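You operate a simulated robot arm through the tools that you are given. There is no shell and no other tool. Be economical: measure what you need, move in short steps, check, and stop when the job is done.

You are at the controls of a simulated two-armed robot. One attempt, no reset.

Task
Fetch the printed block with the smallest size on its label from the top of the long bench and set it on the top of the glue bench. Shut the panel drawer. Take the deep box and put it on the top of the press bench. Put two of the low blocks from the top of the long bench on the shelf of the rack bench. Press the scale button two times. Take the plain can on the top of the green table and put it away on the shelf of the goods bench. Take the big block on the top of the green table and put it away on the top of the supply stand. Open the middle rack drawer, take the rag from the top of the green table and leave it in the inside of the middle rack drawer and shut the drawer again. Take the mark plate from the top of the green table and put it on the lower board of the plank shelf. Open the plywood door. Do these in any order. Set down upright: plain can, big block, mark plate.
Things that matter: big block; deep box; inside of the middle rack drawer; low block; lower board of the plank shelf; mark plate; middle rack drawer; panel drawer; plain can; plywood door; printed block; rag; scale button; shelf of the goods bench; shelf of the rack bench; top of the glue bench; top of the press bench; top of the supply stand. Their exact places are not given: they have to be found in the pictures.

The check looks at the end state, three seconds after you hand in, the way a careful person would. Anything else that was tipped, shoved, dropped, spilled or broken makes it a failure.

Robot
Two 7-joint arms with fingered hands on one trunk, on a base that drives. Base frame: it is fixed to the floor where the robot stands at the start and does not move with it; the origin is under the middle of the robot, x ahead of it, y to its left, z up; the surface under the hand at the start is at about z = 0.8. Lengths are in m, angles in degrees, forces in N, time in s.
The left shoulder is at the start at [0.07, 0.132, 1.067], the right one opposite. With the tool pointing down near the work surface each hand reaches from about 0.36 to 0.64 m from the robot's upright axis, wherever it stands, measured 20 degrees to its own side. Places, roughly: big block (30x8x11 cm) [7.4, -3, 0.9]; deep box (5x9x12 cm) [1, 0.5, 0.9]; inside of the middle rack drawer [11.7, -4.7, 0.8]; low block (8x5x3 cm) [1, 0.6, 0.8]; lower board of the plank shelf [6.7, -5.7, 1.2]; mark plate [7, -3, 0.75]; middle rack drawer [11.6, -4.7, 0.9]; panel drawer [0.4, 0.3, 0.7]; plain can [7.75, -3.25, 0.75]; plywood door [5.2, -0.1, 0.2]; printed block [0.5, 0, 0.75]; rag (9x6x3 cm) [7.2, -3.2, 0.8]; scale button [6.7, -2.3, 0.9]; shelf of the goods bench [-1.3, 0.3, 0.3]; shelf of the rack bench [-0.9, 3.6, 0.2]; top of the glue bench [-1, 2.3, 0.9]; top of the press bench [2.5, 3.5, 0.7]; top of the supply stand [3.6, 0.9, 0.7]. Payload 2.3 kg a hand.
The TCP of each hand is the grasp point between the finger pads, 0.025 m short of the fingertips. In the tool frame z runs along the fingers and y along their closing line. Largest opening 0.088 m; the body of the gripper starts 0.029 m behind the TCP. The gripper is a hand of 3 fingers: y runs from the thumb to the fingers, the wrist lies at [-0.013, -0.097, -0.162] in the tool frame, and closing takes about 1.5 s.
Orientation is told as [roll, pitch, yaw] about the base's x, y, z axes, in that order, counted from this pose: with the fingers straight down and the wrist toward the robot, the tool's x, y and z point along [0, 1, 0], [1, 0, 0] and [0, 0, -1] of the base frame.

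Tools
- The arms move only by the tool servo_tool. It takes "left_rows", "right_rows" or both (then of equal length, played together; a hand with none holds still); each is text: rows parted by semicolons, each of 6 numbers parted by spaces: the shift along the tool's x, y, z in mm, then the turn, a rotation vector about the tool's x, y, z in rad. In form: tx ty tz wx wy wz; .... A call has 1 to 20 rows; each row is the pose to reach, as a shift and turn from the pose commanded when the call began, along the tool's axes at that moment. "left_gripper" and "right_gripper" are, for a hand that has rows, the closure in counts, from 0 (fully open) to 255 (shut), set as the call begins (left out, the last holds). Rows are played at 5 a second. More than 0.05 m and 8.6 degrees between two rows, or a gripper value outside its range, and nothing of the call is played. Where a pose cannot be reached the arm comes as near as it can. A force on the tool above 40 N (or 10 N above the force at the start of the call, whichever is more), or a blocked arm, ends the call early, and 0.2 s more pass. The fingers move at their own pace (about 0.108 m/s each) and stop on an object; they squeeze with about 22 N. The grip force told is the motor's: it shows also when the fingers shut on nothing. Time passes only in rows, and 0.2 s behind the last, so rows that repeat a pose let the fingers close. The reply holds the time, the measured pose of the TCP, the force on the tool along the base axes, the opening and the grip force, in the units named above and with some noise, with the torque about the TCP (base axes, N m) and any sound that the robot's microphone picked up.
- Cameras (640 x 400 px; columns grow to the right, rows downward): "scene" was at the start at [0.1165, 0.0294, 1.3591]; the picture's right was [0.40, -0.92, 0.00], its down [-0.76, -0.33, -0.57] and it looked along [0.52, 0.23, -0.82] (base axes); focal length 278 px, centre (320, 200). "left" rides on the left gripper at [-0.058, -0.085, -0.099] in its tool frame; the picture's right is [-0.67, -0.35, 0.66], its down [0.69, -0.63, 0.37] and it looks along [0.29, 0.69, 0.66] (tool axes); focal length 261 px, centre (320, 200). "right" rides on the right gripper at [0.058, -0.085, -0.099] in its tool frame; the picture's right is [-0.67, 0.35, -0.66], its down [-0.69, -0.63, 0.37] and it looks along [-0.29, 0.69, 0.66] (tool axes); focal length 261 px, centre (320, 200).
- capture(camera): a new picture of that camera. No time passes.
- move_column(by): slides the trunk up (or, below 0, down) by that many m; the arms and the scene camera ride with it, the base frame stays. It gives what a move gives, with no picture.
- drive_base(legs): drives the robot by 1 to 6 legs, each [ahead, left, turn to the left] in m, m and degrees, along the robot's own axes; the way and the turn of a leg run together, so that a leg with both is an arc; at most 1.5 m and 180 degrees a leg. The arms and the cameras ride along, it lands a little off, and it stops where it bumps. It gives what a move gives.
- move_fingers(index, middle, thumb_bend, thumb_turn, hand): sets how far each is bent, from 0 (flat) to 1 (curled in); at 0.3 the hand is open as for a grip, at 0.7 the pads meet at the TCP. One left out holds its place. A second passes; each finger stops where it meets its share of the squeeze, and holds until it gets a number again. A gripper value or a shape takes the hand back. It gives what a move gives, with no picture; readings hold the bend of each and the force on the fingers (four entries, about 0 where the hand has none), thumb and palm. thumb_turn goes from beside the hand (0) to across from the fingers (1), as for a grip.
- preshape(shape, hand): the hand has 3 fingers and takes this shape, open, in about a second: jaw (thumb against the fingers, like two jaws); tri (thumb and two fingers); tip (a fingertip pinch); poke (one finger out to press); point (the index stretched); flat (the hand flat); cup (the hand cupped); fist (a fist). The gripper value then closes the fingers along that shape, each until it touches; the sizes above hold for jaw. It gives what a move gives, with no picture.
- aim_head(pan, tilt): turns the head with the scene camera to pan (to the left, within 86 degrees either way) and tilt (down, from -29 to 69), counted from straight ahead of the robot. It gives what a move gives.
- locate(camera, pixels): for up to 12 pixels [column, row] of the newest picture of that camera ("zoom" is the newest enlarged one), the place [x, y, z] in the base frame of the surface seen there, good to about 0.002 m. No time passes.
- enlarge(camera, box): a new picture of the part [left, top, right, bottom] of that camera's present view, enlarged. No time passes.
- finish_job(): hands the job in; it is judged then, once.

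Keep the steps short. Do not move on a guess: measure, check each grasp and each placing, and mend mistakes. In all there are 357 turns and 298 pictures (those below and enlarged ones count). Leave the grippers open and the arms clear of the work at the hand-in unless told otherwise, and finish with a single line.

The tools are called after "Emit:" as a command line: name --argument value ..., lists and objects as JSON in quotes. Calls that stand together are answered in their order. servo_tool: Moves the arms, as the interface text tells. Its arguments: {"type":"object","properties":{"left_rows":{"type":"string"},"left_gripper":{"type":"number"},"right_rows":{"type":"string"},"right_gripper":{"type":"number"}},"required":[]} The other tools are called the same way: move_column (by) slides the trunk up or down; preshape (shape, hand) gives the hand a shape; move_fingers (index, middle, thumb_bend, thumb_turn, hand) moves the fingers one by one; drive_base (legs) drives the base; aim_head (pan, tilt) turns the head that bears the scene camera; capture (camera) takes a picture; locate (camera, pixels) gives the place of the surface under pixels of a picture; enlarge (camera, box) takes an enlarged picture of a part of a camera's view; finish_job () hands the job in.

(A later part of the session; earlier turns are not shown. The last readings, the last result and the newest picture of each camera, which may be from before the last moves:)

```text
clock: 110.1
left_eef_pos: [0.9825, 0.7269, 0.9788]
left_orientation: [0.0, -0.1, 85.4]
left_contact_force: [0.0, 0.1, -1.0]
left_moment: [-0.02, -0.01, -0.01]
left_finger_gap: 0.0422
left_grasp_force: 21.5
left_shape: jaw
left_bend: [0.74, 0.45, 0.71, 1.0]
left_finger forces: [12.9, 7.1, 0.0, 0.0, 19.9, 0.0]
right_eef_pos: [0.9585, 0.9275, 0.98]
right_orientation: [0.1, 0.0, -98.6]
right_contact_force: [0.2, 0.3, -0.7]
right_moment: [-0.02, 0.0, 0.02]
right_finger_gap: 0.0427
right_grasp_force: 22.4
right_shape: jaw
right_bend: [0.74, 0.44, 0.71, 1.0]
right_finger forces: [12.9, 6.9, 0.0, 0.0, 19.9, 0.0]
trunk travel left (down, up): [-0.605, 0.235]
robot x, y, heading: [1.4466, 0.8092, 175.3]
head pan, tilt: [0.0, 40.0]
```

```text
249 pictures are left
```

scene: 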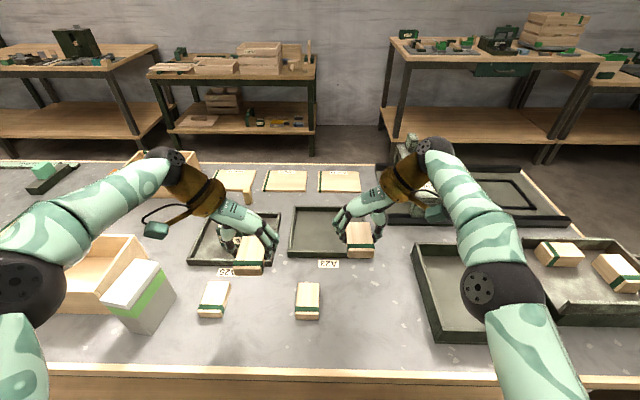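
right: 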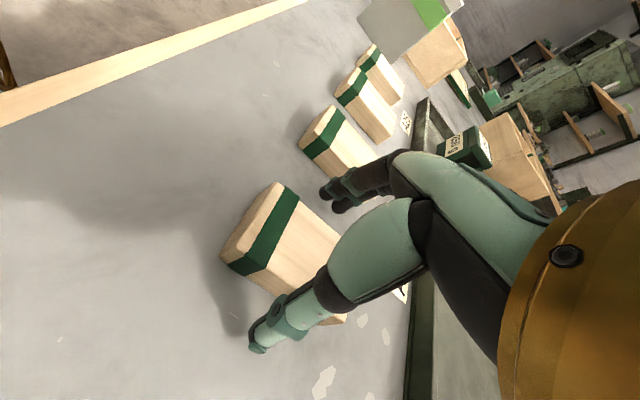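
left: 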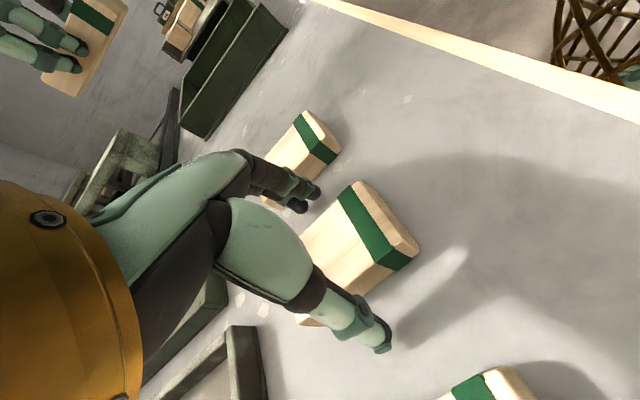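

Both low blocks are held. I'll raise the trunk a bit, back out and drive to the rack bench corner.

Emit:
move_column --by 0.1

Emit:
drive_base --legs '[[-0.4, 0, 0], [0, -1.5, 0], [1.0, 0, 0], [0.85, 0, 0], [0, -0.6, 0]]'

Emit:
aim_head --pan -25 --tilt 35

Emit:
capture --camera "scene"

```text
clock: 111.4
left_eef_pos: [0.9822, 0.7273, 1.0809]
left_orientation: [0.0, 0.1, 85.5]
left_contact_force: [0.7, 0.3, 0.1]
left_moment: [0.03, -0.01, 0.0]
left_finger_gap: 0.0421
left_grasp_force: 21.9
left_shape: jaw
left_bend: [0.74, 0.45, 0.71, 1.0]
left_finger forces: [13.1, 7.0, 0.0, 0.0, 20.0, 0.0]
right_eef_pos: [0.9587, 0.9272, 1.0793]
right_orientation: [0.1, -0.1, -98.5]
right_contact_force: [0.5, -0.6, -1.1]
right_moment: [0.0, -0.04, -0.01]
right_finger_gap: 0.0428
right_grasp_force: 22.0
right_shape: jaw
right_bend: [0.74, 0.44, 0.71, 1.0]
right_finger forces: [12.9, 7.0, 0.0, 0.0, 19.9, 0.0]
trunk travel left (down, up): [-0.705, 0.135]
robot x, y, heading: [1.4461, 0.8167, 175.4]
head pan, tilt: [0.0, 40.0]
```

```text
clock: 132.9
left_eef_pos: [-0.2862, 2.9549, 1.0805]
left_orientation: [0.0, -0.1, 85.6]
left_contact_force: [-0.2, 0.4, -0.3]
left_moment: [-0.01, 0.01, -0.01]
left_finger_gap: 0.0422
left_grasp_force: 21.8
left_shape: jaw
left_bend: [0.74, 0.45, 0.71, 1.0]
left_finger forces: [12.9, 6.9, 0.0, 0.1, 19.9, 0.0]
right_eef_pos: [-0.3086, 3.1557, 1.0797]
right_orientation: [0.0, 0.1, -98.5]
right_contact_force: [0.3, -0.2, -0.7]
right_moment: [0.01, 0.03, -0.03]
right_finger_gap: 0.0427
right_grasp_force: 22.2
right_shape: jaw
right_bend: [0.74, 0.44, 0.71, 1.0]
right_finger forces: [12.9, 7.0, 0.0, 0.0, 19.9, 0.1]
trunk travel left (down, up): [-0.705, 0.135]
robot x, y, heading: [0.1779, 3.0416, 175.3]
head pan, tilt: [0.0, 40.0]
```

```text
clock: 133.8
left_eef_pos: [-0.2859, 2.9559, 1.0806]
left_orientation: [-0.1, 0.0, 85.5]
left_contact_force: [0.4, 0.3, -0.7]
left_moment: [-0.01, -0.01, -0.02]
left_finger_gap: 0.0422
left_grasp_force: 22.2
left_shape: jaw
left_bend: [0.74, 0.45, 0.71, 1.0]
left_finger forces: [12.9, 6.9, 0.0, 0.0, 19.9, 0.1]
right_eef_pos: [-0.3094, 3.1565, 1.0785]
right_orientation: [0.1, 0.0, -98.5]
right_contact_force: [-0.6, -0.2, 0.3]
right_moment: [0.0, 0.0, 0.02]
right_finger_gap: 0.0424
right_grasp_force: 21.7
right_shape: jaw
right_bend: [0.74, 0.44, 0.71, 1.0]
right_finger forces: [12.9, 7.0, 0.1, 0.0, 19.9, 0.1]
trunk travel left (down, up): [-0.705, 0.135]
robot x, y, heading: [0.1784, 3.0441, 175.4]
head pan, tilt: [-25.0, 35.0]
```

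```text
248 pictures are left
```

scene: 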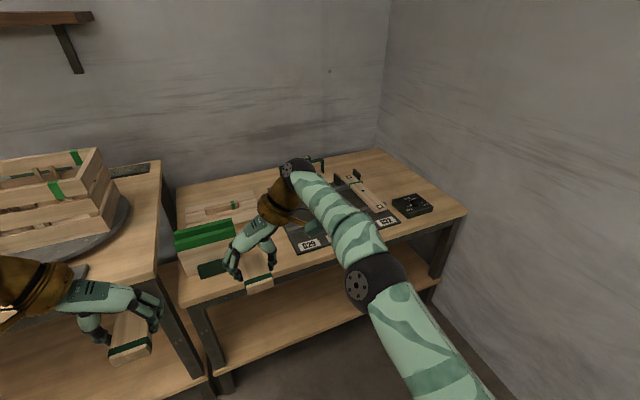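

I see the rack bench with its shelf below (250–400, 330). Measure its edges.

Emit:
locate --camera "scene" --pixels '[[185, 305], [465, 212], [220, 370], [300, 345], [330, 330], [260, 325], [435, 280], [215, 385], [400, 300], [225, 330], [340, 310]]'

```text
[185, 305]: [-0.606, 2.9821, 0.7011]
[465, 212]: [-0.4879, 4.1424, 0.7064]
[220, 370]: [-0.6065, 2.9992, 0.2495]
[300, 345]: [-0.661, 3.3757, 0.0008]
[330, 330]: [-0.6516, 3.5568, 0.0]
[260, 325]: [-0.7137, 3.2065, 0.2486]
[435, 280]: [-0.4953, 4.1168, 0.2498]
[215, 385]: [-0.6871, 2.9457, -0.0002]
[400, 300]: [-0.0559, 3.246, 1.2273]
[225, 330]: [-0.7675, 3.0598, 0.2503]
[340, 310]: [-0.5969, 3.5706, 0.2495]
```

Shelf is at z 0.25, flush with the top edge (x about -0.55 at y 3.55). I'll slide right 0.5 and lower the trunk fully, then go under the top.

Emit:
drive_base --legs '[[0, -0.5, -1]]'

Emit:
move_column --by -0.7

Emit:
aim_head --pan 0 --tilt 15

Emit:
capture --camera "scene"

```text
clock: 136.8
left_eef_pos: [-0.2432, 3.4682, 1.0788]
left_orientation: [0.0, 0.0, 84.3]
left_contact_force: [1.1, -0.2, -0.1]
left_moment: [0.02, -0.03, 0.01]
left_finger_gap: 0.0424
left_grasp_force: 22.0
left_shape: jaw
left_bend: [0.74, 0.45, 0.71, 1.0]
left_finger forces: [13.0, 7.0, 0.0, 0.0, 19.8, 0.0]
right_eef_pos: [-0.2612, 3.6697, 1.08]
right_orientation: [0.1, 0.0, -100.0]
right_contact_force: [0.5, 0.2, 0.3]
right_moment: [0.01, -0.02, -0.04]
right_finger_gap: 0.0424
right_grasp_force: 22.0
right_shape: jaw
right_bend: [0.74, 0.44, 0.71, 1.0]
right_finger forces: [12.9, 7.0, 0.0, 0.0, 19.9, 0.0]
trunk travel left (down, up): [-0.705, 0.135]
robot x, y, heading: [0.2265, 3.5477, 174.2]
head pan, tilt: [-25.0, 35.0]
```

```text
refused: -0.7 is not a number from -0.4 to 0.4
```

```text
clock: 137.7
left_eef_pos: [-0.2422, 3.4707, 1.08]
left_orientation: [0.1, 0.0, 84.2]
left_contact_force: [0.7, 0.5, 0.3]
left_moment: [-0.05, -0.01, 0.0]
left_finger_gap: 0.0423
left_grasp_force: 22.1
left_shape: jaw
left_bend: [0.74, 0.45, 0.71, 1.0]
left_finger forces: [12.9, 7.1, 0.0, 0.0, 19.8, 0.1]
right_eef_pos: [-0.2598, 3.6713, 1.0792]
right_orientation: [0.1, 0.0, -99.9]
right_contact_force: [1.1, 0.2, -0.8]
right_moment: [0.04, -0.03, -0.01]
right_finger_gap: 0.0427
right_grasp_force: 22.0
right_shape: jaw
right_bend: [0.74, 0.44, 0.71, 1.0]
right_finger forces: [12.9, 7.1, 0.1, 0.1, 19.9, 0.1]
trunk travel left (down, up): [-0.705, 0.135]
robot x, y, heading: [0.2272, 3.5479, 174.1]
head pan, tilt: [0.0, 15.0]
```

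```text
247 pictures are left
```

scene: 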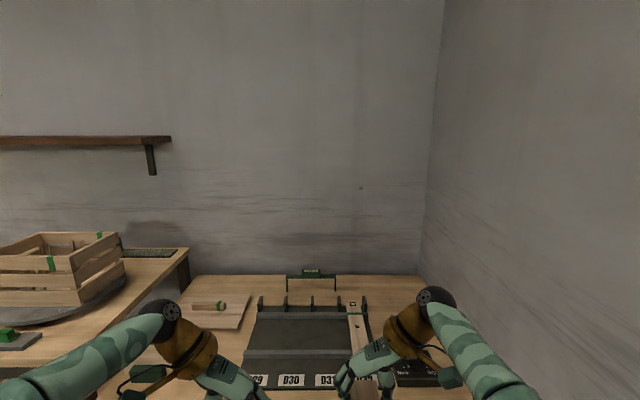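

Lower in two steps of 0.35.

Emit:
move_column --by -0.35

Emit:
move_column --by -0.34

Emit:
aim_head --pan 0 --tilt 30

Emit:
capture --camera "scene"

```text
clock: 141.1
left_eef_pos: [-0.2427, 3.4691, 0.7295]
left_orientation: [0.1, 0.0, 84.1]
left_contact_force: [-0.4, -0.2, -0.3]
left_moment: [0.02, 0.01, 0.04]
left_finger_gap: 0.0426
left_grasp_force: 21.7
left_shape: jaw
left_bend: [0.74, 0.45, 0.71, 1.0]
left_finger forces: [13.1, 7.1, 0.1, 0.0, 19.9, 0.0]
right_eef_pos: [-0.2601, 3.6703, 0.7299]
right_orientation: [0.2, 0.0, -99.9]
right_contact_force: [0.4, -0.2, -0.1]
right_moment: [0.02, -0.03, 0.01]
right_finger_gap: 0.0424
right_grasp_force: 21.9
right_shape: jaw
right_bend: [0.74, 0.44, 0.71, 1.0]
right_finger forces: [12.9, 6.9, 0.1, 0.1, 19.8, 0.0]
trunk travel left (down, up): [-0.355, 0.485]
robot x, y, heading: [0.2265, 3.5494, 174.4]
head pan, tilt: [0.0, 15.0]
```

```text
clock: 144.4
left_eef_pos: [-0.2411, 3.4693, 0.3896]
left_orientation: [0.1, 0.0, 84.2]
left_contact_force: [0.9, 0.0, -0.7]
left_moment: [0.04, -0.01, -0.04]
left_finger_gap: 0.0423
left_grasp_force: 22.1
left_shape: jaw
left_bend: [0.74, 0.45, 0.71, 1.0]
left_finger forces: [13.0, 6.9, 0.0, 0.0, 19.9, 0.1]
right_eef_pos: [-0.2603, 3.6696, 0.3897]
right_orientation: [0.0, -0.1, -99.9]
right_contact_force: [0.1, -0.6, -1.3]
right_moment: [0.0, -0.01, -0.01]
right_finger_gap: 0.0424
right_grasp_force: 21.2
right_shape: jaw
right_bend: [0.74, 0.44, 0.71, 1.0]
right_finger forces: [13.0, 7.0, 0.0, 0.0, 19.9, 0.1]
trunk travel left (down, up): [-0.015, 0.825]
robot x, y, heading: [0.2271, 3.5436, 174.1]
head pan, tilt: [0.0, 15.0]
```

```text
clock: 145.2
left_eef_pos: [-0.2423, 3.4698, 0.3902]
left_orientation: [0.1, 0.0, 84.2]
left_contact_force: [-0.6, 0.0, -0.7]
left_moment: [-0.01, 0.01, 0.05]
left_finger_gap: 0.0421
left_grasp_force: 22.3
left_shape: jaw
left_bend: [0.74, 0.45, 0.71, 1.0]
left_finger forces: [13.0, 7.0, 0.1, 0.1, 19.9, 0.0]
right_eef_pos: [-0.2607, 3.6703, 0.3894]
right_orientation: [0.1, 0.0, -99.9]
right_contact_force: [0.9, 0.2, -0.3]
right_moment: [0.02, 0.03, 0.0]
right_finger_gap: 0.0423
right_grasp_force: 21.7
right_shape: jaw
right_bend: [0.74, 0.44, 0.71, 1.0]
right_finger forces: [12.9, 7.0, 0.0, 0.1, 19.9, 0.1]
trunk travel left (down, up): [-0.015, 0.825]
robot x, y, heading: [0.2231, 3.5461, 174.4]
head pan, tilt: [0.0, 30.0]
```

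```text
246 pictures are left
```

scene: 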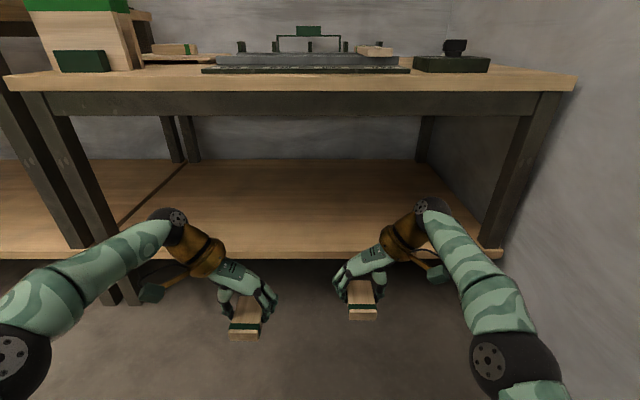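

The shelf is empty. Lower both hands 55 mm, then drive in 0.41.

Emit:
servo_tool --left_rows "0 0 30 0 0 0; 0 0 55 0 0 0; 0 0 55 0 0 0" --right_rows "0 0 30 0 0 0; 0 0 55 0 0 0; 0 0 55 0 0 0"

Emit:
drive_base --legs '[[0.25, 0, 0]]'

Emit:
capture --camera "scene"

Emit:
capture --camera "right"

```text
clock: 146.0
left_eef_pos: [-0.2439, 3.4685, 0.3338]
left_orientation: [0.1, 0.0, 84.2]
left_contact_force: [-0.7, -0.3, -0.8]
left_moment: [0.01, -0.03, -0.01]
left_finger_gap: 0.0424
left_grasp_force: 22.1
left_shape: jaw
left_bend: [0.74, 0.45, 0.71, 1.0]
left_finger forces: [12.9, 7.0, 0.0, 0.1, 19.8, 0.1]
right_eef_pos: [-0.2616, 3.6715, 0.3339]
right_orientation: [0.0, -0.1, -99.9]
right_contact_force: [-0.1, -0.2, -0.1]
right_moment: [-0.04, 0.02, 0.01]
right_finger_gap: 0.0425
right_grasp_force: 22.0
right_shape: jaw
right_bend: [0.74, 0.44, 0.71, 1.0]
right_finger forces: [12.9, 7.0, 0.0, 0.1, 19.9, 0.0]
trunk travel left (down, up): [-0.015, 0.825]
robot x, y, heading: [0.2222, 3.5417, 174.2]
head pan, tilt: [0.0, 30.0]
```

```text
clock: 147.8
left_eef_pos: [-0.4823, 3.496, 0.3332]
left_orientation: [0.0, 0.1, 84.0]
left_contact_force: [-0.5, -0.4, -0.6]
left_moment: [0.04, 0.01, -0.02]
left_finger_gap: 0.0421
left_grasp_force: 21.6
left_shape: jaw
left_bend: [0.74, 0.45, 0.71, 1.0]
left_finger forces: [13.0, 7.0, 0.0, 0.0, 19.9, 0.0]
right_eef_pos: [-0.5004, 3.6973, 0.3338]
right_orientation: [0.1, -0.1, -100.0]
right_contact_force: [0.6, -0.8, -0.5]
right_moment: [0.02, -0.03, 0.01]
right_finger_gap: 0.0423
right_grasp_force: 21.8
right_shape: jaw
right_bend: [0.74, 0.44, 0.71, 1.0]
right_finger forces: [12.9, 7.1, 0.0, 0.0, 19.9, 0.0]
trunk travel left (down, up): [-0.015, 0.825]
robot x, y, heading: [-0.017, 3.5693, 173.8]
head pan, tilt: [0.0, 30.0]
```

```text
245 pictures are left
```

scene: 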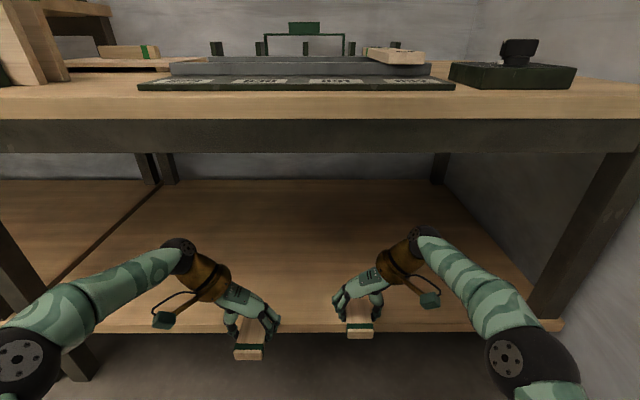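

```text
244 pictures are left
```

right: 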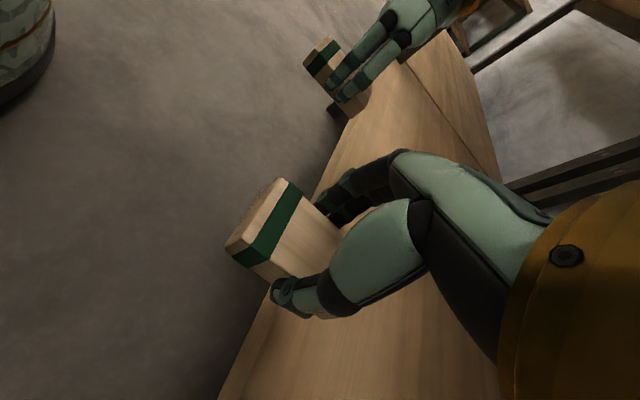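

Clear of the apron. Drive in another 0.165.

Emit:
drive_base --legs '[[0.165, 0, 0]]'

Emit:
servo_tool --left_rows "0 0 30 0 0 0; 0 0 45 0 0 0; 0 0 51 0 0 0; 0 0 51 0 0 0" --right_rows "0 0 30 0 0 0; 0 0 45 0 0 0; 0 0 51 0 0 0; 0 0 51 0 0 0"

Emit:
capture --camera "right"

Emit:
capture --camera "left"

```text
clock: 149.2
left_eef_pos: [-0.6447, 3.5142, 0.3335]
left_orientation: [0.0, 0.0, 83.8]
left_contact_force: [-0.4, 0.0, 0.9]
left_moment: [0.01, 0.0, 0.02]
left_finger_gap: 0.0422
left_grasp_force: 22.0
left_shape: jaw
left_bend: [0.74, 0.45, 0.71, 1.0]
left_finger forces: [13.1, 7.0, 0.1, 0.1, 19.8, 0.1]
right_eef_pos: [-0.6619, 3.7162, 0.3362]
right_orientation: [0.1, 0.0, -100.3]
right_contact_force: [-0.1, -0.4, -0.7]
right_moment: [-0.02, 0.01, 0.01]
right_finger_gap: 0.0428
right_grasp_force: 21.7
right_shape: jaw
right_bend: [0.74, 0.44, 0.71, 1.0]
right_finger forces: [12.9, 6.9, 0.1, 0.1, 20.0, 0.0]
trunk travel left (down, up): [-0.015, 0.825]
robot x, y, heading: [-0.176, 3.5881, 173.9]
head pan, tilt: [0.0, 30.0]
```

```text
clock: 150.2
left_eef_pos: [-0.6453, 3.5131, 0.2819]
left_orientation: [0.0, 0.0, 83.9]
left_contact_force: [-0.1, 0.3, 0.2]
left_moment: [0.0, 0.01, 0.0]
left_finger_gap: 0.0423
left_grasp_force: 22.2
left_shape: jaw
left_bend: [0.74, 0.45, 0.71, 1.0]
left_finger forces: [13.0, 7.1, 0.0, 0.0, 19.8, 0.1]
right_eef_pos: [-0.6613, 3.7155, 0.2834]
right_orientation: [0.1, -0.1, -100.2]
right_contact_force: [0.4, 0.3, -0.2]
right_moment: [-0.01, 0.01, -0.02]
right_finger_gap: 0.0425
right_grasp_force: 21.9
right_shape: jaw
right_bend: [0.74, 0.44, 0.71, 1.0]
right_finger forces: [12.9, 6.9, 0.1, 0.0, 19.8, 0.0]
trunk travel left (down, up): [-0.015, 0.825]
robot x, y, heading: [-0.1801, 3.5873, 173.7]
head pan, tilt: [0.0, 30.0]
```

```text
243 pictures are left
```

right: 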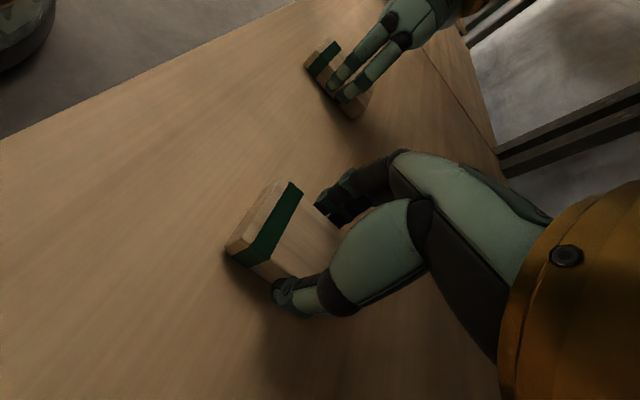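

```text
242 pictures are left
```

left: 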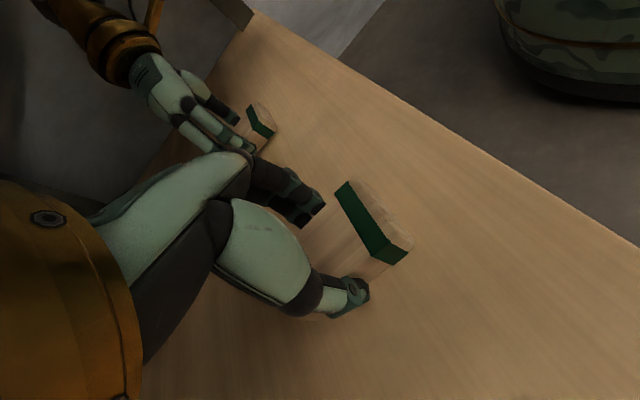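

Within 2 mm of the shelf. Touch down, open both, raise 60 mm.

Emit:
servo_tool --left_rows "0 0 2 0 0 0; 0 0 2 0 0 0" --right_rows "0 0 3 0 0 0; 0 0 3 0 0 0"

Emit:
servo_tool --left_rows "0 0 0 0 0 0; 0 0 0 0 0 0; 0 0 0 0 0 0; 0 0 0 0 0 0; 0 0 0 0 0 0; 0 0 -20 0 0 0; 0 0 -50 0 0 0; 0 0 -60 0 0 0" --right_rows "0 0 0 0 0 0; 0 0 0 0 0 0; 0 0 0 0 0 0; 0 0 0 0 0 0; 0 0 0 0 0 0; 0 0 -20 0 0 0; 0 0 -50 0 0 0; 0 0 -60 0 0 0" --left_gripper 0 --right_gripper 0

Emit:
drive_base --legs '[[-0.45, 0, 0]]'

Emit:
capture --camera "scene"

```text
clock: 150.8
left_eef_pos: [-0.6471, 3.5144, 0.2803]
left_orientation: [0.1, -0.2, 83.8]
left_contact_force: [0.8, -0.7, 4.3]
left_moment: [0.02, 0.0, 0.01]
left_finger_gap: 0.0422
left_grasp_force: 22.3
left_shape: jaw
left_bend: [0.74, 0.45, 0.71, 1.0]
left_finger forces: [13.2, 7.1, 0.0, 0.0, 20.9, 0.0]
right_eef_pos: [-0.6617, 3.7152, 0.2802]
right_orientation: [0.0, -0.1, -100.3]
right_contact_force: [0.3, 0.0, -0.6]
right_moment: [0.03, 0.02, -0.01]
right_finger_gap: 0.0424
right_grasp_force: 22.4
right_shape: jaw
right_bend: [0.74, 0.44, 0.71, 1.0]
right_finger forces: [12.9, 7.0, 0.0, 0.0, 19.8, 0.1]
trunk travel left (down, up): [-0.015, 0.825]
robot x, y, heading: [-0.1712, 3.5906, 173.7]
head pan, tilt: [0.0, 30.0]
```

```text
clock: 152.6
left_eef_pos: [-0.6448, 3.5155, 0.3407]
left_orientation: [0.0, 0.0, 83.9]
left_contact_force: [-0.4, -0.3, -0.1]
left_moment: [0.01, 0.0, -0.01]
left_finger_gap: 0.0874
left_grasp_force: 0.1
left_shape: jaw
left_bend: [0.3, 0.3, 0.3, 0.98]
left_finger forces: [0.0, 0.0, 0.0, 0.0, 0.1, 0.0]
right_eef_pos: [-0.6613, 3.7157, 0.3421]
right_orientation: [0.1, 0.0, -100.2]
right_contact_force: [-0.3, 0.3, -0.5]
right_moment: [0.02, 0.01, -0.02]
right_finger_gap: 0.0876
right_grasp_force: 0.0
right_shape: jaw
right_bend: [0.3, 0.3, 0.3, 0.98]
right_finger forces: [0.0, 0.1, 0.0, 0.0, 0.0, 0.0]
trunk travel left (down, up): [-0.015, 0.825]
robot x, y, heading: [-0.1797, 3.5884, 173.7]
head pan, tilt: [0.0, 30.0]
```

```text
clock: 155.3
left_eef_pos: [-0.2047, 3.4695, 0.3403]
left_orientation: [-0.1, 0.0, 83.5]
left_contact_force: [1.0, 0.2, 0.6]
left_moment: [0.01, 0.04, 0.0]
left_finger_gap: 0.0877
left_grasp_force: 0.2
left_shape: jaw
left_bend: [0.3, 0.3, 0.3, 0.98]
left_finger forces: [0.0, 0.0, 0.1, 0.0, 0.1, 0.0]
right_eef_pos: [-0.2201, 3.6678, 0.3413]
right_orientation: [0.1, 0.0, -100.6]
right_contact_force: [-0.4, -0.7, 0.2]
right_moment: [0.0, -0.01, -0.01]
right_finger_gap: 0.0875
right_grasp_force: 0.0
right_shape: jaw
right_bend: [0.3, 0.3, 0.3, 0.98]
right_finger forces: [0.0, 0.0, 0.0, 0.1, 0.0, 0.0]
trunk travel left (down, up): [-0.015, 0.825]
robot x, y, heading: [0.2658, 3.5393, 173.3]
head pan, tilt: [0.0, 30.0]
```

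```text
241 pictures are left
```

scene: 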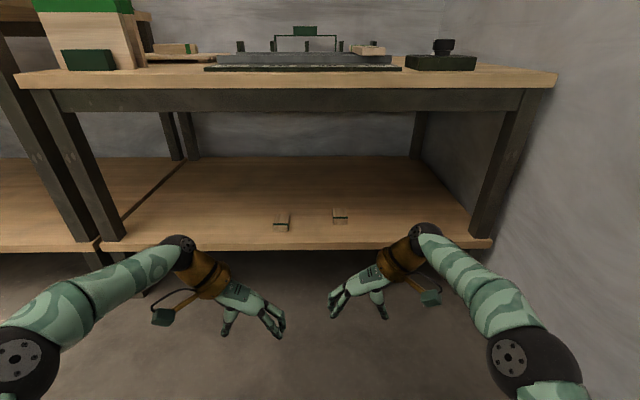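

Both low blocks rest on the rack shelf. Raise the trunk and return to the long bench's far side for the carton.

Emit:
move_column --by 0.4

Emit:
move_column --by 0.3

Emit:
drive_base --legs '[[0, 1.15, 0], [-1.5, 0, 0], [-0.35, 0, 0], [0, 1.5, 1], [0, 0.1, 0]]'

Emit:
capture --camera "scene"

```text
clock: 159.1
left_eef_pos: [-0.2072, 3.47, 0.7398]
left_orientation: [0.0, 0.1, 83.5]
left_contact_force: [0.0, 0.1, 0.2]
left_moment: [0.02, -0.04, 0.01]
left_finger_gap: 0.0877
left_grasp_force: 0.1
left_shape: jaw
left_bend: [0.3, 0.3, 0.3, 0.98]
left_finger forces: [0.1, 0.0, 0.0, 0.0, 0.0, 0.0]
right_eef_pos: [-0.2218, 3.6703, 0.7403]
right_orientation: [0.0, 0.0, -100.6]
right_contact_force: [0.0, 0.4, 0.2]
right_moment: [-0.01, -0.04, -0.02]
right_finger_gap: 0.0876
right_grasp_force: 0.1
right_shape: jaw
right_bend: [0.3, 0.3, 0.3, 0.98]
right_finger forces: [0.1, 0.0, 0.0, 0.1, 0.0, 0.0]
trunk travel left (down, up): [-0.415, 0.425]
robot x, y, heading: [0.2587, 3.5406, 173.5]
head pan, tilt: [0.0, 30.0]
```

```text
clock: 162.1
left_eef_pos: [-0.2059, 3.469, 1.0408]
left_orientation: [0.0, 0.0, 83.5]
left_contact_force: [0.4, 0.1, 1.0]
left_moment: [-0.01, 0.01, 0.03]
left_finger_gap: 0.0873
left_grasp_force: 0.0
left_shape: jaw
left_bend: [0.3, 0.3, 0.3, 0.98]
left_finger forces: [0.0, 0.1, 0.0, 0.0, 0.1, 0.0]
right_eef_pos: [-0.2204, 3.6701, 1.041]
right_orientation: [0.0, 0.1, -100.7]
right_contact_force: [-0.4, 0.6, -0.2]
right_moment: [0.0, 0.02, -0.02]
right_finger_gap: 0.0877
right_grasp_force: 0.1
right_shape: jaw
right_bend: [0.3, 0.3, 0.3, 0.98]
right_finger forces: [0.1, 0.1, 0.0, 0.1, 0.0, 0.0]
trunk travel left (down, up): [-0.715, 0.125]
robot x, y, heading: [0.2607, 3.539, 173.5]
head pan, tilt: [0.0, 30.0]
```

```text
clock: 184.8
left_eef_pos: [1.4817, 0.5304, 1.0412]
left_orientation: [0.0, 0.1, 88.8]
left_contact_force: [0.0, 0.3, -0.2]
left_moment: [-0.05, -0.03, 0.02]
left_finger_gap: 0.0876
left_grasp_force: 0.0
left_shape: jaw
left_bend: [0.3, 0.3, 0.3, 0.98]
left_finger forces: [0.0, 0.1, 0.0, 0.0, 0.0, 0.0]
right_eef_pos: [1.4473, 0.7286, 1.0407]
right_orientation: [0.1, -0.1, -95.3]
right_contact_force: [0.1, 0.2, -0.2]
right_moment: [-0.03, -0.02, -0.03]
right_finger_gap: 0.0873
right_grasp_force: 0.0
right_shape: jaw
right_bend: [0.3, 0.3, 0.3, 0.98]
right_finger forces: [0.1, 0.0, 0.0, 0.0, 0.1, 0.0]
trunk travel left (down, up): [-0.715, 0.125]
robot x, y, heading: [1.9432, 0.6415, 178.8]
head pan, tilt: [0.0, 30.0]
```

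```text
240 pictures are left
```

scene: 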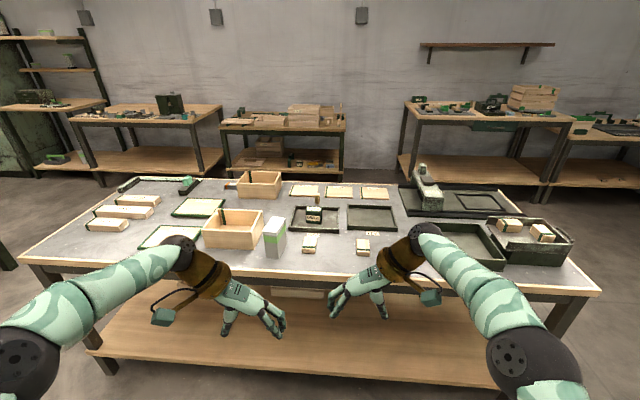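

The carton is at (275, 238). I'll measure its top.

Emit:
enlarge --camera "scene" --box '[225, 195, 345, 275]'

Emit:
locate --camera "zoom" --pixels '[[215, 170], [310, 125], [245, 122], [300, 180], [250, 150], [280, 150], [220, 330], [285, 335], [325, 290]]'

```text
5.00 times, centred on (285, 235) of scene
```

zoom: 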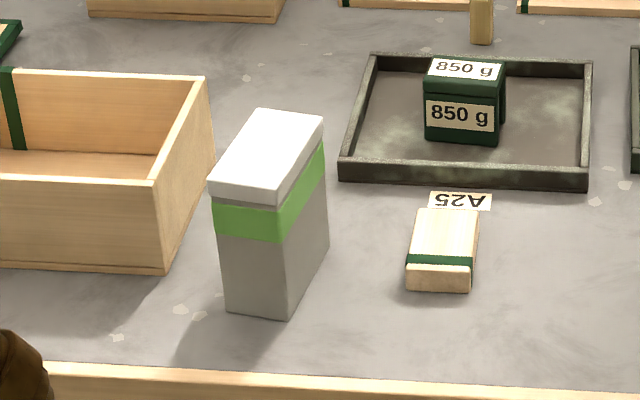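

```text
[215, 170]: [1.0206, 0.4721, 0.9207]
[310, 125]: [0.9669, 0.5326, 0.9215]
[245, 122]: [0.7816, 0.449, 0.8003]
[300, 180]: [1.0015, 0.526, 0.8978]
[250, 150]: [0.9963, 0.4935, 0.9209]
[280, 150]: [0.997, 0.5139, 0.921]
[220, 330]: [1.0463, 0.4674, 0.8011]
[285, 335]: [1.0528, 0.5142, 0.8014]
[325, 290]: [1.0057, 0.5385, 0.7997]
```

Emit:
locate --camera "zoom" --pixels '[[260, 112], [319, 119], [275, 189], [213, 180], [266, 150], [205, 200], [160, 180]]'

```text
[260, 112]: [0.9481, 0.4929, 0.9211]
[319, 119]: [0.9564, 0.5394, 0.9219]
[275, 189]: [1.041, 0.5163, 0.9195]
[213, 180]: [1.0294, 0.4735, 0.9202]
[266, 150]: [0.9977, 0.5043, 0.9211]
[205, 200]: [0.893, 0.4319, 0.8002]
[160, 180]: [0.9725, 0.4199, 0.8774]
```

Carton centre is (0.994, 0.506), width axis at about 75.7°, 4.7 cm wide, top at 0.921. I'll position the base so the right hand comes over it.

Emit:
drive_base --legs '[[0, 0, -5], [0, 0.314, 0], [0.43, 0, 0]]'

Emit:
capture --camera "right"

```text
clock: 189.6
left_eef_pos: [1.017, 0.3151, 1.04]
left_orientation: [0.1, 0.0, 83.7]
left_contact_force: [-0.5, 0.8, -1.2]
left_moment: [-0.01, 0.01, -0.02]
left_finger_gap: 0.0878
left_grasp_force: 0.1
left_shape: jaw
left_bend: [0.3, 0.3, 0.3, 0.98]
left_finger forces: [0.0, 0.1, 0.0, 0.0, 0.1, 0.0]
right_eef_pos: [0.9994, 0.5148, 1.0423]
right_orientation: [-0.1, 0.1, -100.5]
right_contact_force: [0.7, 0.1, -0.1]
right_moment: [0.03, -0.01, 0.0]
right_finger_gap: 0.0877
right_grasp_force: 0.1
right_shape: jaw
right_bend: [0.3, 0.3, 0.3, 0.98]
right_finger forces: [0.0, 0.1, 0.0, 0.0, 0.1, 0.0]
trunk travel left (down, up): [-0.715, 0.125]
robot x, y, heading: [1.4861, 0.3873, 173.6]
head pan, tilt: [0.0, 30.0]
```

```text
238 pictures are left
```

right: 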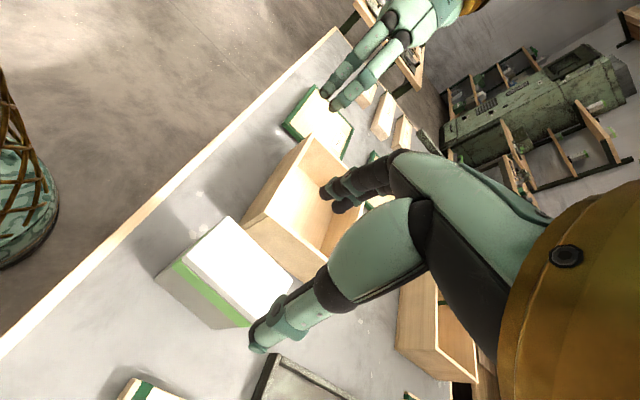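

Shift 10 mm, rotate 3.8° and descend to z 0.905.

Emit:
servo_tool --right_rows "-4 10 20 0 0 0.066; -4 10 60 0 0 0.066; -4 10 90 0 0 0.066; -4 10 90 0 0 0.066"

Emit:
capture --camera "right"

```text
clock: 190.6
left_eef_pos: [1.0157, 0.3146, 1.0406]
left_orientation: [-0.1, -0.1, 83.6]
left_contact_force: [0.2, 0.5, 1.2]
left_moment: [0.03, 0.0, 0.01]
left_finger_gap: 0.0876
left_grasp_force: 0.2
left_shape: jaw
left_bend: [0.3, 0.3, 0.3, 0.98]
left_finger forces: [0.0, 0.0, 0.1, 0.0, 0.1, 0.0]
right_eef_pos: [0.9928, 0.5069, 0.9499]
right_orientation: [-0.1, -0.1, -104.3]
right_contact_force: [-0.1, -1.0, 0.6]
right_moment: [-0.04, 0.03, 0.01]
right_finger_gap: 0.0877
right_grasp_force: 0.1
right_shape: jaw
right_bend: [0.3, 0.3, 0.3, 0.98]
right_finger forces: [0.1, 0.0, 0.0, 0.0, 0.1, 0.0]
trunk travel left (down, up): [-0.715, 0.125]
robot x, y, heading: [1.4869, 0.3829, 173.6]
head pan, tilt: [0.0, 30.0]
```

```text
237 pictures are left
```

right: 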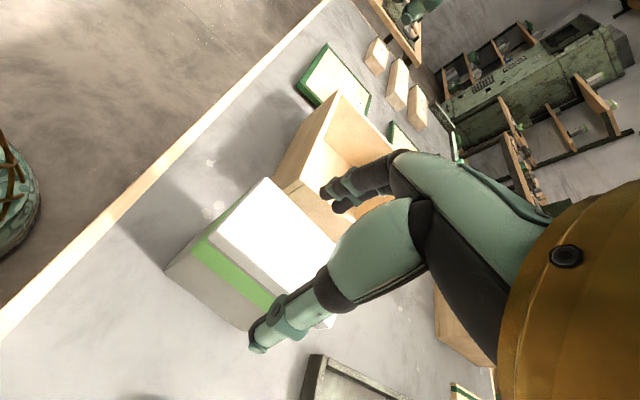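

Well placed. Descend 45 mm and close.

Emit:
servo_tool --right_rows "0 0 25 0 0 0; 0 0 45 0 0 0; 0 0 45 0 0 0"

Emit:
servo_tool --right_rows "0 0 0 0 0 0; 0 0 0 0 0 0; 0 0 0 0 0 0; 0 0 0 0 0 0; 0 0 0 0 0 0; 0 0 0 0 0 0; 0 0 0 0 0 0; 0 0 0 0 0 0" --right_gripper 255

Emit:
capture --camera "right"

```text
clock: 191.4
left_eef_pos: [1.0156, 0.3139, 1.0411]
left_orientation: [0.0, 0.0, 83.6]
left_contact_force: [0.1, 0.0, 0.0]
left_moment: [-0.04, -0.03, 0.0]
left_finger_gap: 0.0877
left_grasp_force: 0.0
left_shape: jaw
left_bend: [0.3, 0.3, 0.3, 0.98]
left_finger forces: [0.0, 0.0, 0.1, 0.0, 0.0, 0.0]
right_eef_pos: [0.9926, 0.5068, 0.9056]
right_orientation: [0.0, 0.0, -104.2]
right_contact_force: [0.3, -0.1, -0.3]
right_moment: [-0.01, -0.03, 0.0]
right_finger_gap: 0.0877
right_grasp_force: 0.1
right_shape: jaw
right_bend: [0.3, 0.3, 0.3, 0.98]
right_finger forces: [0.2, 0.0, 0.1, 0.0, 0.0, 0.0]
trunk travel left (down, up): [-0.715, 0.125]
robot x, y, heading: [1.4882, 0.3829, 173.6]
head pan, tilt: [0.0, 30.0]
```

```text
clock: 193.2
left_eef_pos: [1.0146, 0.3143, 1.0392]
left_orientation: [0.0, -0.2, 83.6]
left_contact_force: [-0.4, 0.4, -0.9]
left_moment: [-0.01, 0.0, 0.02]
left_finger_gap: 0.0877
left_grasp_force: 0.1
left_shape: jaw
left_bend: [0.3, 0.3, 0.3, 0.98]
left_finger forces: [0.1, 0.1, 0.1, 0.0, 0.1, 0.0]
right_eef_pos: [0.9919, 0.5069, 0.9044]
right_orientation: [0.1, 0.1, -104.2]
right_contact_force: [0.2, -0.3, -0.5]
right_moment: [-0.02, -0.02, 0.0]
right_finger_gap: 0.0449
right_grasp_force: 22.1
right_shape: jaw
right_bend: [0.29, 0.4, 0.73, 1.0]
right_finger forces: [12.9, 7.1, 0.0, 0.0, 19.6, 0.0]
trunk travel left (down, up): [-0.715, 0.125]
robot x, y, heading: [1.4851, 0.3837, 173.6]
head pan, tilt: [0.0, 30.0]
```

```text
236 pictures are left
```

right: 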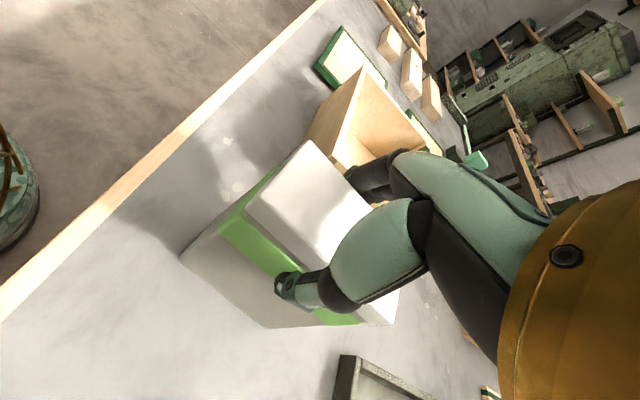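

Gripped at 20 N. Lift.

Emit:
servo_tool --right_rows "0 0 -15 0 0 0; 0 0 -40 0 0 0; 0 0 -70 0 0 0; 0 0 -70 0 0 0"

Emit:
move_column --by 0.12

Emit:
capture --camera "scene"

```text
clock: 194.2
left_eef_pos: [1.0142, 0.3169, 1.0401]
left_orientation: [-0.1, 0.0, 83.6]
left_contact_force: [-0.1, 0.1, -0.2]
left_moment: [0.02, -0.01, 0.01]
left_finger_gap: 0.0875
left_grasp_force: 0.1
left_shape: jaw
left_bend: [0.3, 0.3, 0.3, 0.98]
left_finger forces: [0.0, 0.0, 0.0, 0.0, 0.0, 0.0]
right_eef_pos: [0.9925, 0.506, 0.9766]
right_orientation: [0.2, 0.0, -104.2]
right_contact_force: [1.4, -0.4, -2.7]
right_moment: [0.0, -0.02, 0.02]
right_finger_gap: 0.0447
right_grasp_force: 22.2
right_shape: jaw
right_bend: [0.29, 0.4, 0.73, 1.0]
right_finger forces: [12.8, 7.1, 0.1, 0.0, 19.9, 0.0]
trunk travel left (down, up): [-0.715, 0.125]
robot x, y, heading: [1.4847, 0.3896, 173.3]
head pan, tilt: [0.0, 30.0]
```

```text
clock: 195.7
left_eef_pos: [1.0146, 0.315, 1.159]
left_orientation: [-0.1, 0.0, 83.6]
left_contact_force: [-0.3, 0.2, 0.3]
left_moment: [0.01, 0.04, 0.01]
left_finger_gap: 0.0875
left_grasp_force: 0.0
left_shape: jaw
left_bend: [0.3, 0.3, 0.3, 0.98]
left_finger forces: [0.0, 0.1, 0.0, 0.1, 0.1, 0.0]
right_eef_pos: [0.994, 0.5058, 1.0961]
right_orientation: [0.2, 0.1, -104.4]
right_contact_force: [0.1, -0.4, -2.6]
right_moment: [0.0, -0.04, -0.03]
right_finger_gap: 0.0449
right_grasp_force: 21.6
right_shape: jaw
right_bend: [0.29, 0.4, 0.73, 1.0]
right_finger forces: [12.7, 7.1, 0.0, 0.0, 20.1, 0.0]
trunk travel left (down, up): [-0.835, 0.005]
robot x, y, heading: [1.4842, 0.3839, 173.7]
head pan, tilt: [0.0, 30.0]
```

```text
235 pictures are left
```

scene: 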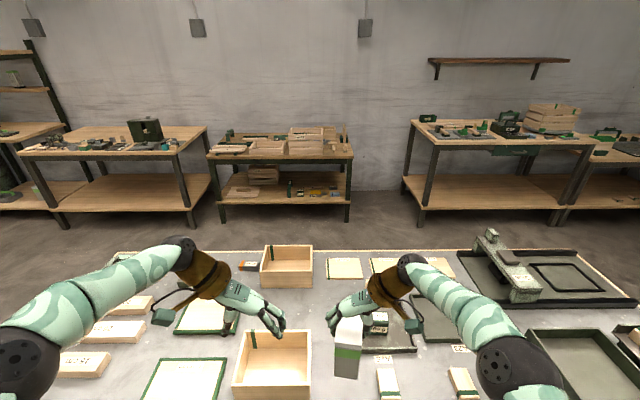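

Carton held. Drive to the press bench: back out, turn to face +y, ahead.

Emit:
drive_base --legs '[[-0.5, 0, 0], [0, 0, -84], [1.0, -0.1, 0], [0.8, -0.2, 0]]'

Emit:
aim_head --pan 0 --tilt 40

Emit:
capture --camera "scene"

```text
clock: 211.0
left_eef_pos: [2.1063, 2.5714, 1.1605]
left_orientation: [0.0, -0.1, 2.1]
left_contact_force: [-0.2, -0.3, 0.4]
left_moment: [0.02, 0.02, -0.02]
left_finger_gap: 0.0875
left_grasp_force: 0.1
left_shape: jaw
left_bend: [0.3, 0.3, 0.3, 0.98]
left_finger forces: [0.1, 0.1, 0.0, 0.0, 0.0, 0.1]
right_eef_pos: [2.2929, 2.6214, 1.0975]
right_orientation: [0.0, 0.0, 174.3]
right_contact_force: [-0.6, -0.2, -3.8]
right_moment: [-0.01, -0.01, 0.0]
right_finger_gap: 0.0448
right_grasp_force: 22.1
right_shape: jaw
right_bend: [0.29, 0.4, 0.73, 1.0]
right_finger forces: [13.0, 7.0, 0.0, 0.1, 20.0, 0.1]
trunk travel left (down, up): [-0.835, 0.005]
robot x, y, heading: [2.2466, 2.1208, 92.2]
head pan, tilt: [0.0, 30.0]
```

```text
clock: 211.7
left_eef_pos: [2.107, 2.573, 1.1597]
left_orientation: [-0.1, 0.1, 2.0]
left_contact_force: [0.1, 0.1, 0.2]
left_moment: [0.01, -0.01, -0.03]
left_finger_gap: 0.0876
left_grasp_force: 0.2
left_shape: jaw
left_bend: [0.3, 0.3, 0.3, 0.98]
left_finger forces: [0.0, 0.1, 0.0, 0.0, 0.0, 0.0]
right_eef_pos: [2.292, 2.6227, 1.0964]
right_orientation: [0.0, 0.0, 174.2]
right_contact_force: [0.3, 0.2, -2.5]
right_moment: [0.01, -0.04, 0.0]
right_finger_gap: 0.0447
right_grasp_force: 22.1
right_shape: jaw
right_bend: [0.29, 0.4, 0.73, 1.0]
right_finger forces: [12.9, 7.1, 0.1, 0.1, 20.0, 0.0]
trunk travel left (down, up): [-0.835, 0.005]
robot x, y, heading: [2.2461, 2.1174, 92.2]
head pan, tilt: [0.0, 40.0]
```

```text
234 pictures are left
```

scene: 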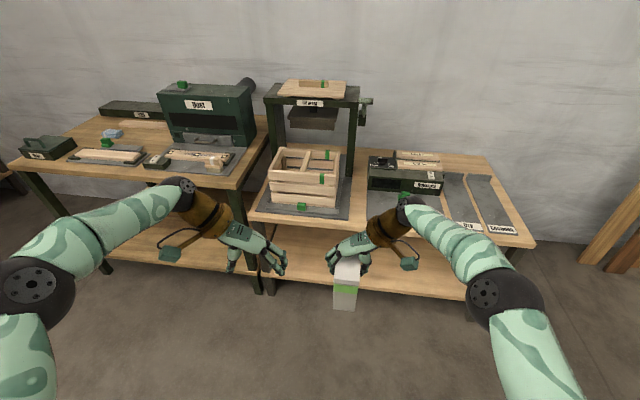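

The press bench is the right one (z 0.70). I'll measure free spots near (370–440, 215–240).

Emit:
enlarge --camera "scene" --box '[240, 130, 540, 310]'

Emit:
locate --camera "scene" --pixels '[[355, 205], [362, 180], [372, 190], [430, 208], [445, 235], [460, 225], [500, 242], [350, 215], [345, 225], [530, 240], [365, 165], [260, 215]]'

```text
2.13 times, centred on (390, 220) of scene
```

zoom: 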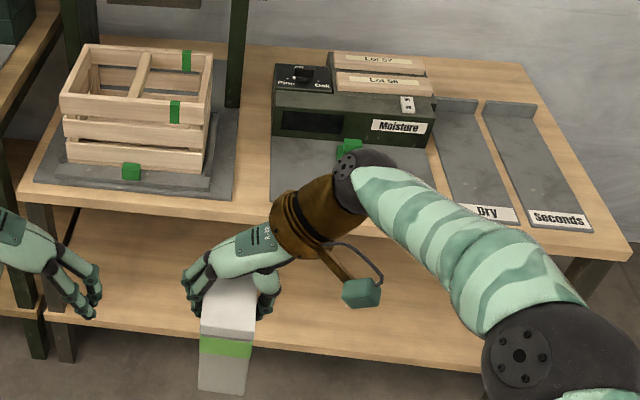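

```text
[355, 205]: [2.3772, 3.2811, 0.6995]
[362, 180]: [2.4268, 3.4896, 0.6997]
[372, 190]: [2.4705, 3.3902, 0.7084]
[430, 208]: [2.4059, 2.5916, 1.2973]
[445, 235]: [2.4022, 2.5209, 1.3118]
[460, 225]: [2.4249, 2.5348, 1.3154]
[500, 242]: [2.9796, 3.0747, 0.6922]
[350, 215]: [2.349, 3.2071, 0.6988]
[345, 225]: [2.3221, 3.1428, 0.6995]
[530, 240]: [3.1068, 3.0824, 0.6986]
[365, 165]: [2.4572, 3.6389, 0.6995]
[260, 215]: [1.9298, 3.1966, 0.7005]
```

Emit:
locate --camera "zoom" --pixels '[[236, 190], [240, 150], [268, 190], [272, 150], [225, 195], [232, 195], [262, 185], [266, 170], [245, 215], [255, 170], [238, 170], [274, 120]]'

```text
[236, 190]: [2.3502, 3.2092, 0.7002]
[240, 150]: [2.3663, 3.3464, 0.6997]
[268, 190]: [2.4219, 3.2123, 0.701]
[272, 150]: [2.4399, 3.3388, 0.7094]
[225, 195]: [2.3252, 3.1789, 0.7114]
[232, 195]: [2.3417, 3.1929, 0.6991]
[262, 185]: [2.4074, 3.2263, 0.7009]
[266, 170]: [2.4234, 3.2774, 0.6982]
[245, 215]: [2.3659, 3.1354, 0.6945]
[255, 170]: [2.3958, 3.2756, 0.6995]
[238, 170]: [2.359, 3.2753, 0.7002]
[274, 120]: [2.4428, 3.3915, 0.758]
```

Strip centre is about (2.39, 3.25). Check the press head's position relative to the left hand's path.

Emit:
locate --camera "scene" --pixels '[[283, 95], [310, 104], [310, 122], [355, 110], [305, 150], [275, 165]]'

```text
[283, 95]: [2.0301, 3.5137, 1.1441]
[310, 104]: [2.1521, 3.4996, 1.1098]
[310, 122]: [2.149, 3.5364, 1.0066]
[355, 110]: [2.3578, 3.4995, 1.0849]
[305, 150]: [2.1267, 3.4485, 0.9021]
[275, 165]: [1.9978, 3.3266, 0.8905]
```

The left hand stays clear (press front at y 3.50). Drive right 0.122, ahead 0.618.

Emit:
drive_base --legs '[[0, -0.122, 0], [0.615, 0, 0]]'

Emit:
move_column --by -0.2

Emit:
capture --camera "scene"

Emit:
capture --camera "right"

```text
clock: 216.0
left_eef_pos: [2.2072, 3.1949, 1.1596]
left_orientation: [0.0, 0.0, 2.1]
left_contact_force: [0.3, 0.2, -0.3]
left_moment: [-0.02, 0.02, -0.02]
left_finger_gap: 0.0876
left_grasp_force: 0.0
left_shape: jaw
left_bend: [0.3, 0.3, 0.3, 0.98]
left_finger forces: [0.1, 0.1, 0.0, 0.0, 0.1, 0.0]
right_eef_pos: [2.3921, 3.2446, 1.0968]
right_orientation: [0.0, 0.0, 174.3]
right_contact_force: [-0.7, -0.2, -1.6]
right_moment: [0.02, 0.03, 0.03]
right_finger_gap: 0.0449
right_grasp_force: 21.7
right_shape: jaw
right_bend: [0.29, 0.4, 0.73, 1.0]
right_finger forces: [13.0, 7.2, 0.0, 0.1, 20.1, 0.1]
trunk travel left (down, up): [-0.835, 0.005]
robot x, y, heading: [2.3454, 2.7435, 92.1]
head pan, tilt: [0.0, 40.0]
```

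```text
clock: 218.2
left_eef_pos: [2.2074, 3.1962, 0.9596]
left_orientation: [-0.1, 0.0, 2.2]
left_contact_force: [0.1, -0.7, 0.2]
left_moment: [-0.02, 0.01, 0.0]
left_finger_gap: 0.0876
left_grasp_force: 0.1
left_shape: jaw
left_bend: [0.3, 0.3, 0.3, 0.98]
left_finger forces: [0.0, 0.0, 0.0, 0.0, 0.1, 0.1]
right_eef_pos: [2.3925, 3.2454, 0.8959]
right_orientation: [0.0, 0.0, 174.3]
right_contact_force: [-0.8, -0.3, -2.6]
right_moment: [-0.02, -0.03, 0.01]
right_finger_gap: 0.0447
right_grasp_force: 22.2
right_shape: jaw
right_bend: [0.29, 0.4, 0.73, 1.0]
right_finger forces: [13.0, 7.2, 0.1, 0.1, 20.1, 0.0]
trunk travel left (down, up): [-0.635, 0.205]
robot x, y, heading: [2.3467, 2.7448, 92.2]
head pan, tilt: [0.0, 40.0]
```

```text
232 pictures are left
```

scene: 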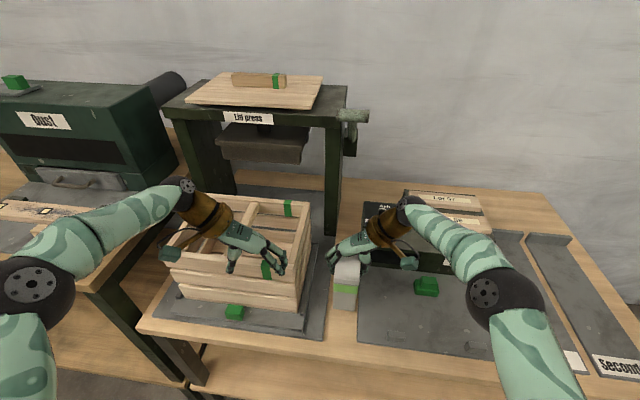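

```text
231 pictures are left
```

right: 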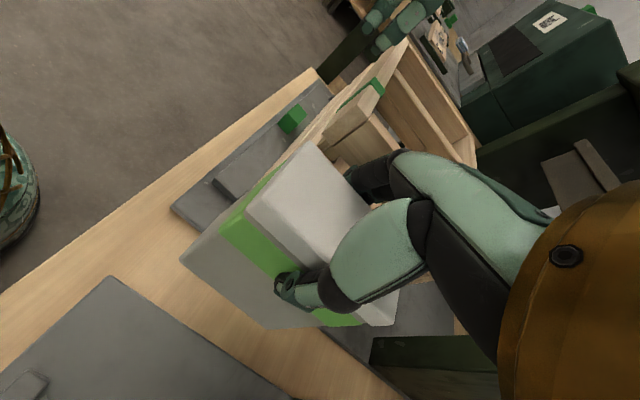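

Aligned in the strip. Descend 88 mm and watch the force.

Emit:
servo_tool --right_rows "0 0 40 0 0 0; 0 0 70 0 0 0; 0 0 84 0 0 0; 0 0 88 0 0 0; 0 0 88 0 0 0"

Emit:
capture --camera "right"

```text
clock: 219.4
left_eef_pos: [2.208, 3.1973, 0.9586]
left_orientation: [0.0, 0.0, 2.0]
left_contact_force: [-0.2, -0.4, -0.1]
left_moment: [0.03, 0.0, -0.01]
left_finger_gap: 0.0875
left_grasp_force: 0.0
left_shape: jaw
left_bend: [0.3, 0.3, 0.3, 0.98]
left_finger forces: [0.1, 0.1, 0.1, 0.0, 0.0, 0.1]
right_eef_pos: [2.3944, 3.2452, 0.8085]
right_orientation: [0.1, 0.0, 174.2]
right_contact_force: [0.4, 0.4, -2.2]
right_moment: [0.0, 0.0, 0.01]
right_finger_gap: 0.0445
right_grasp_force: 22.2
right_shape: jaw
right_bend: [0.29, 0.4, 0.73, 1.0]
right_finger forces: [13.0, 7.0, 0.0, 0.0, 20.2, 0.0]
trunk travel left (down, up): [-0.635, 0.205]
robot x, y, heading: [2.3498, 2.7415, 91.9]
head pan, tilt: [0.0, 40.0]
```

```text
230 pictures are left
```

right: 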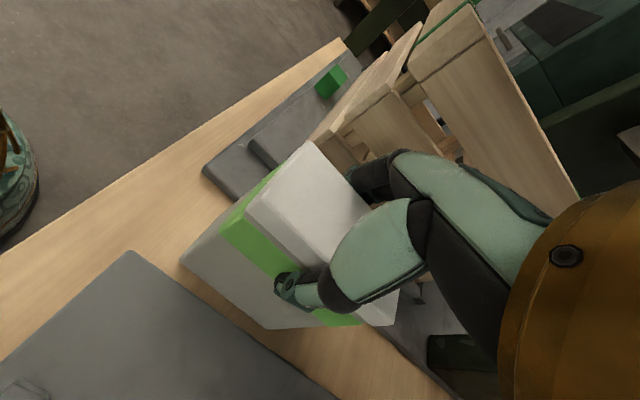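

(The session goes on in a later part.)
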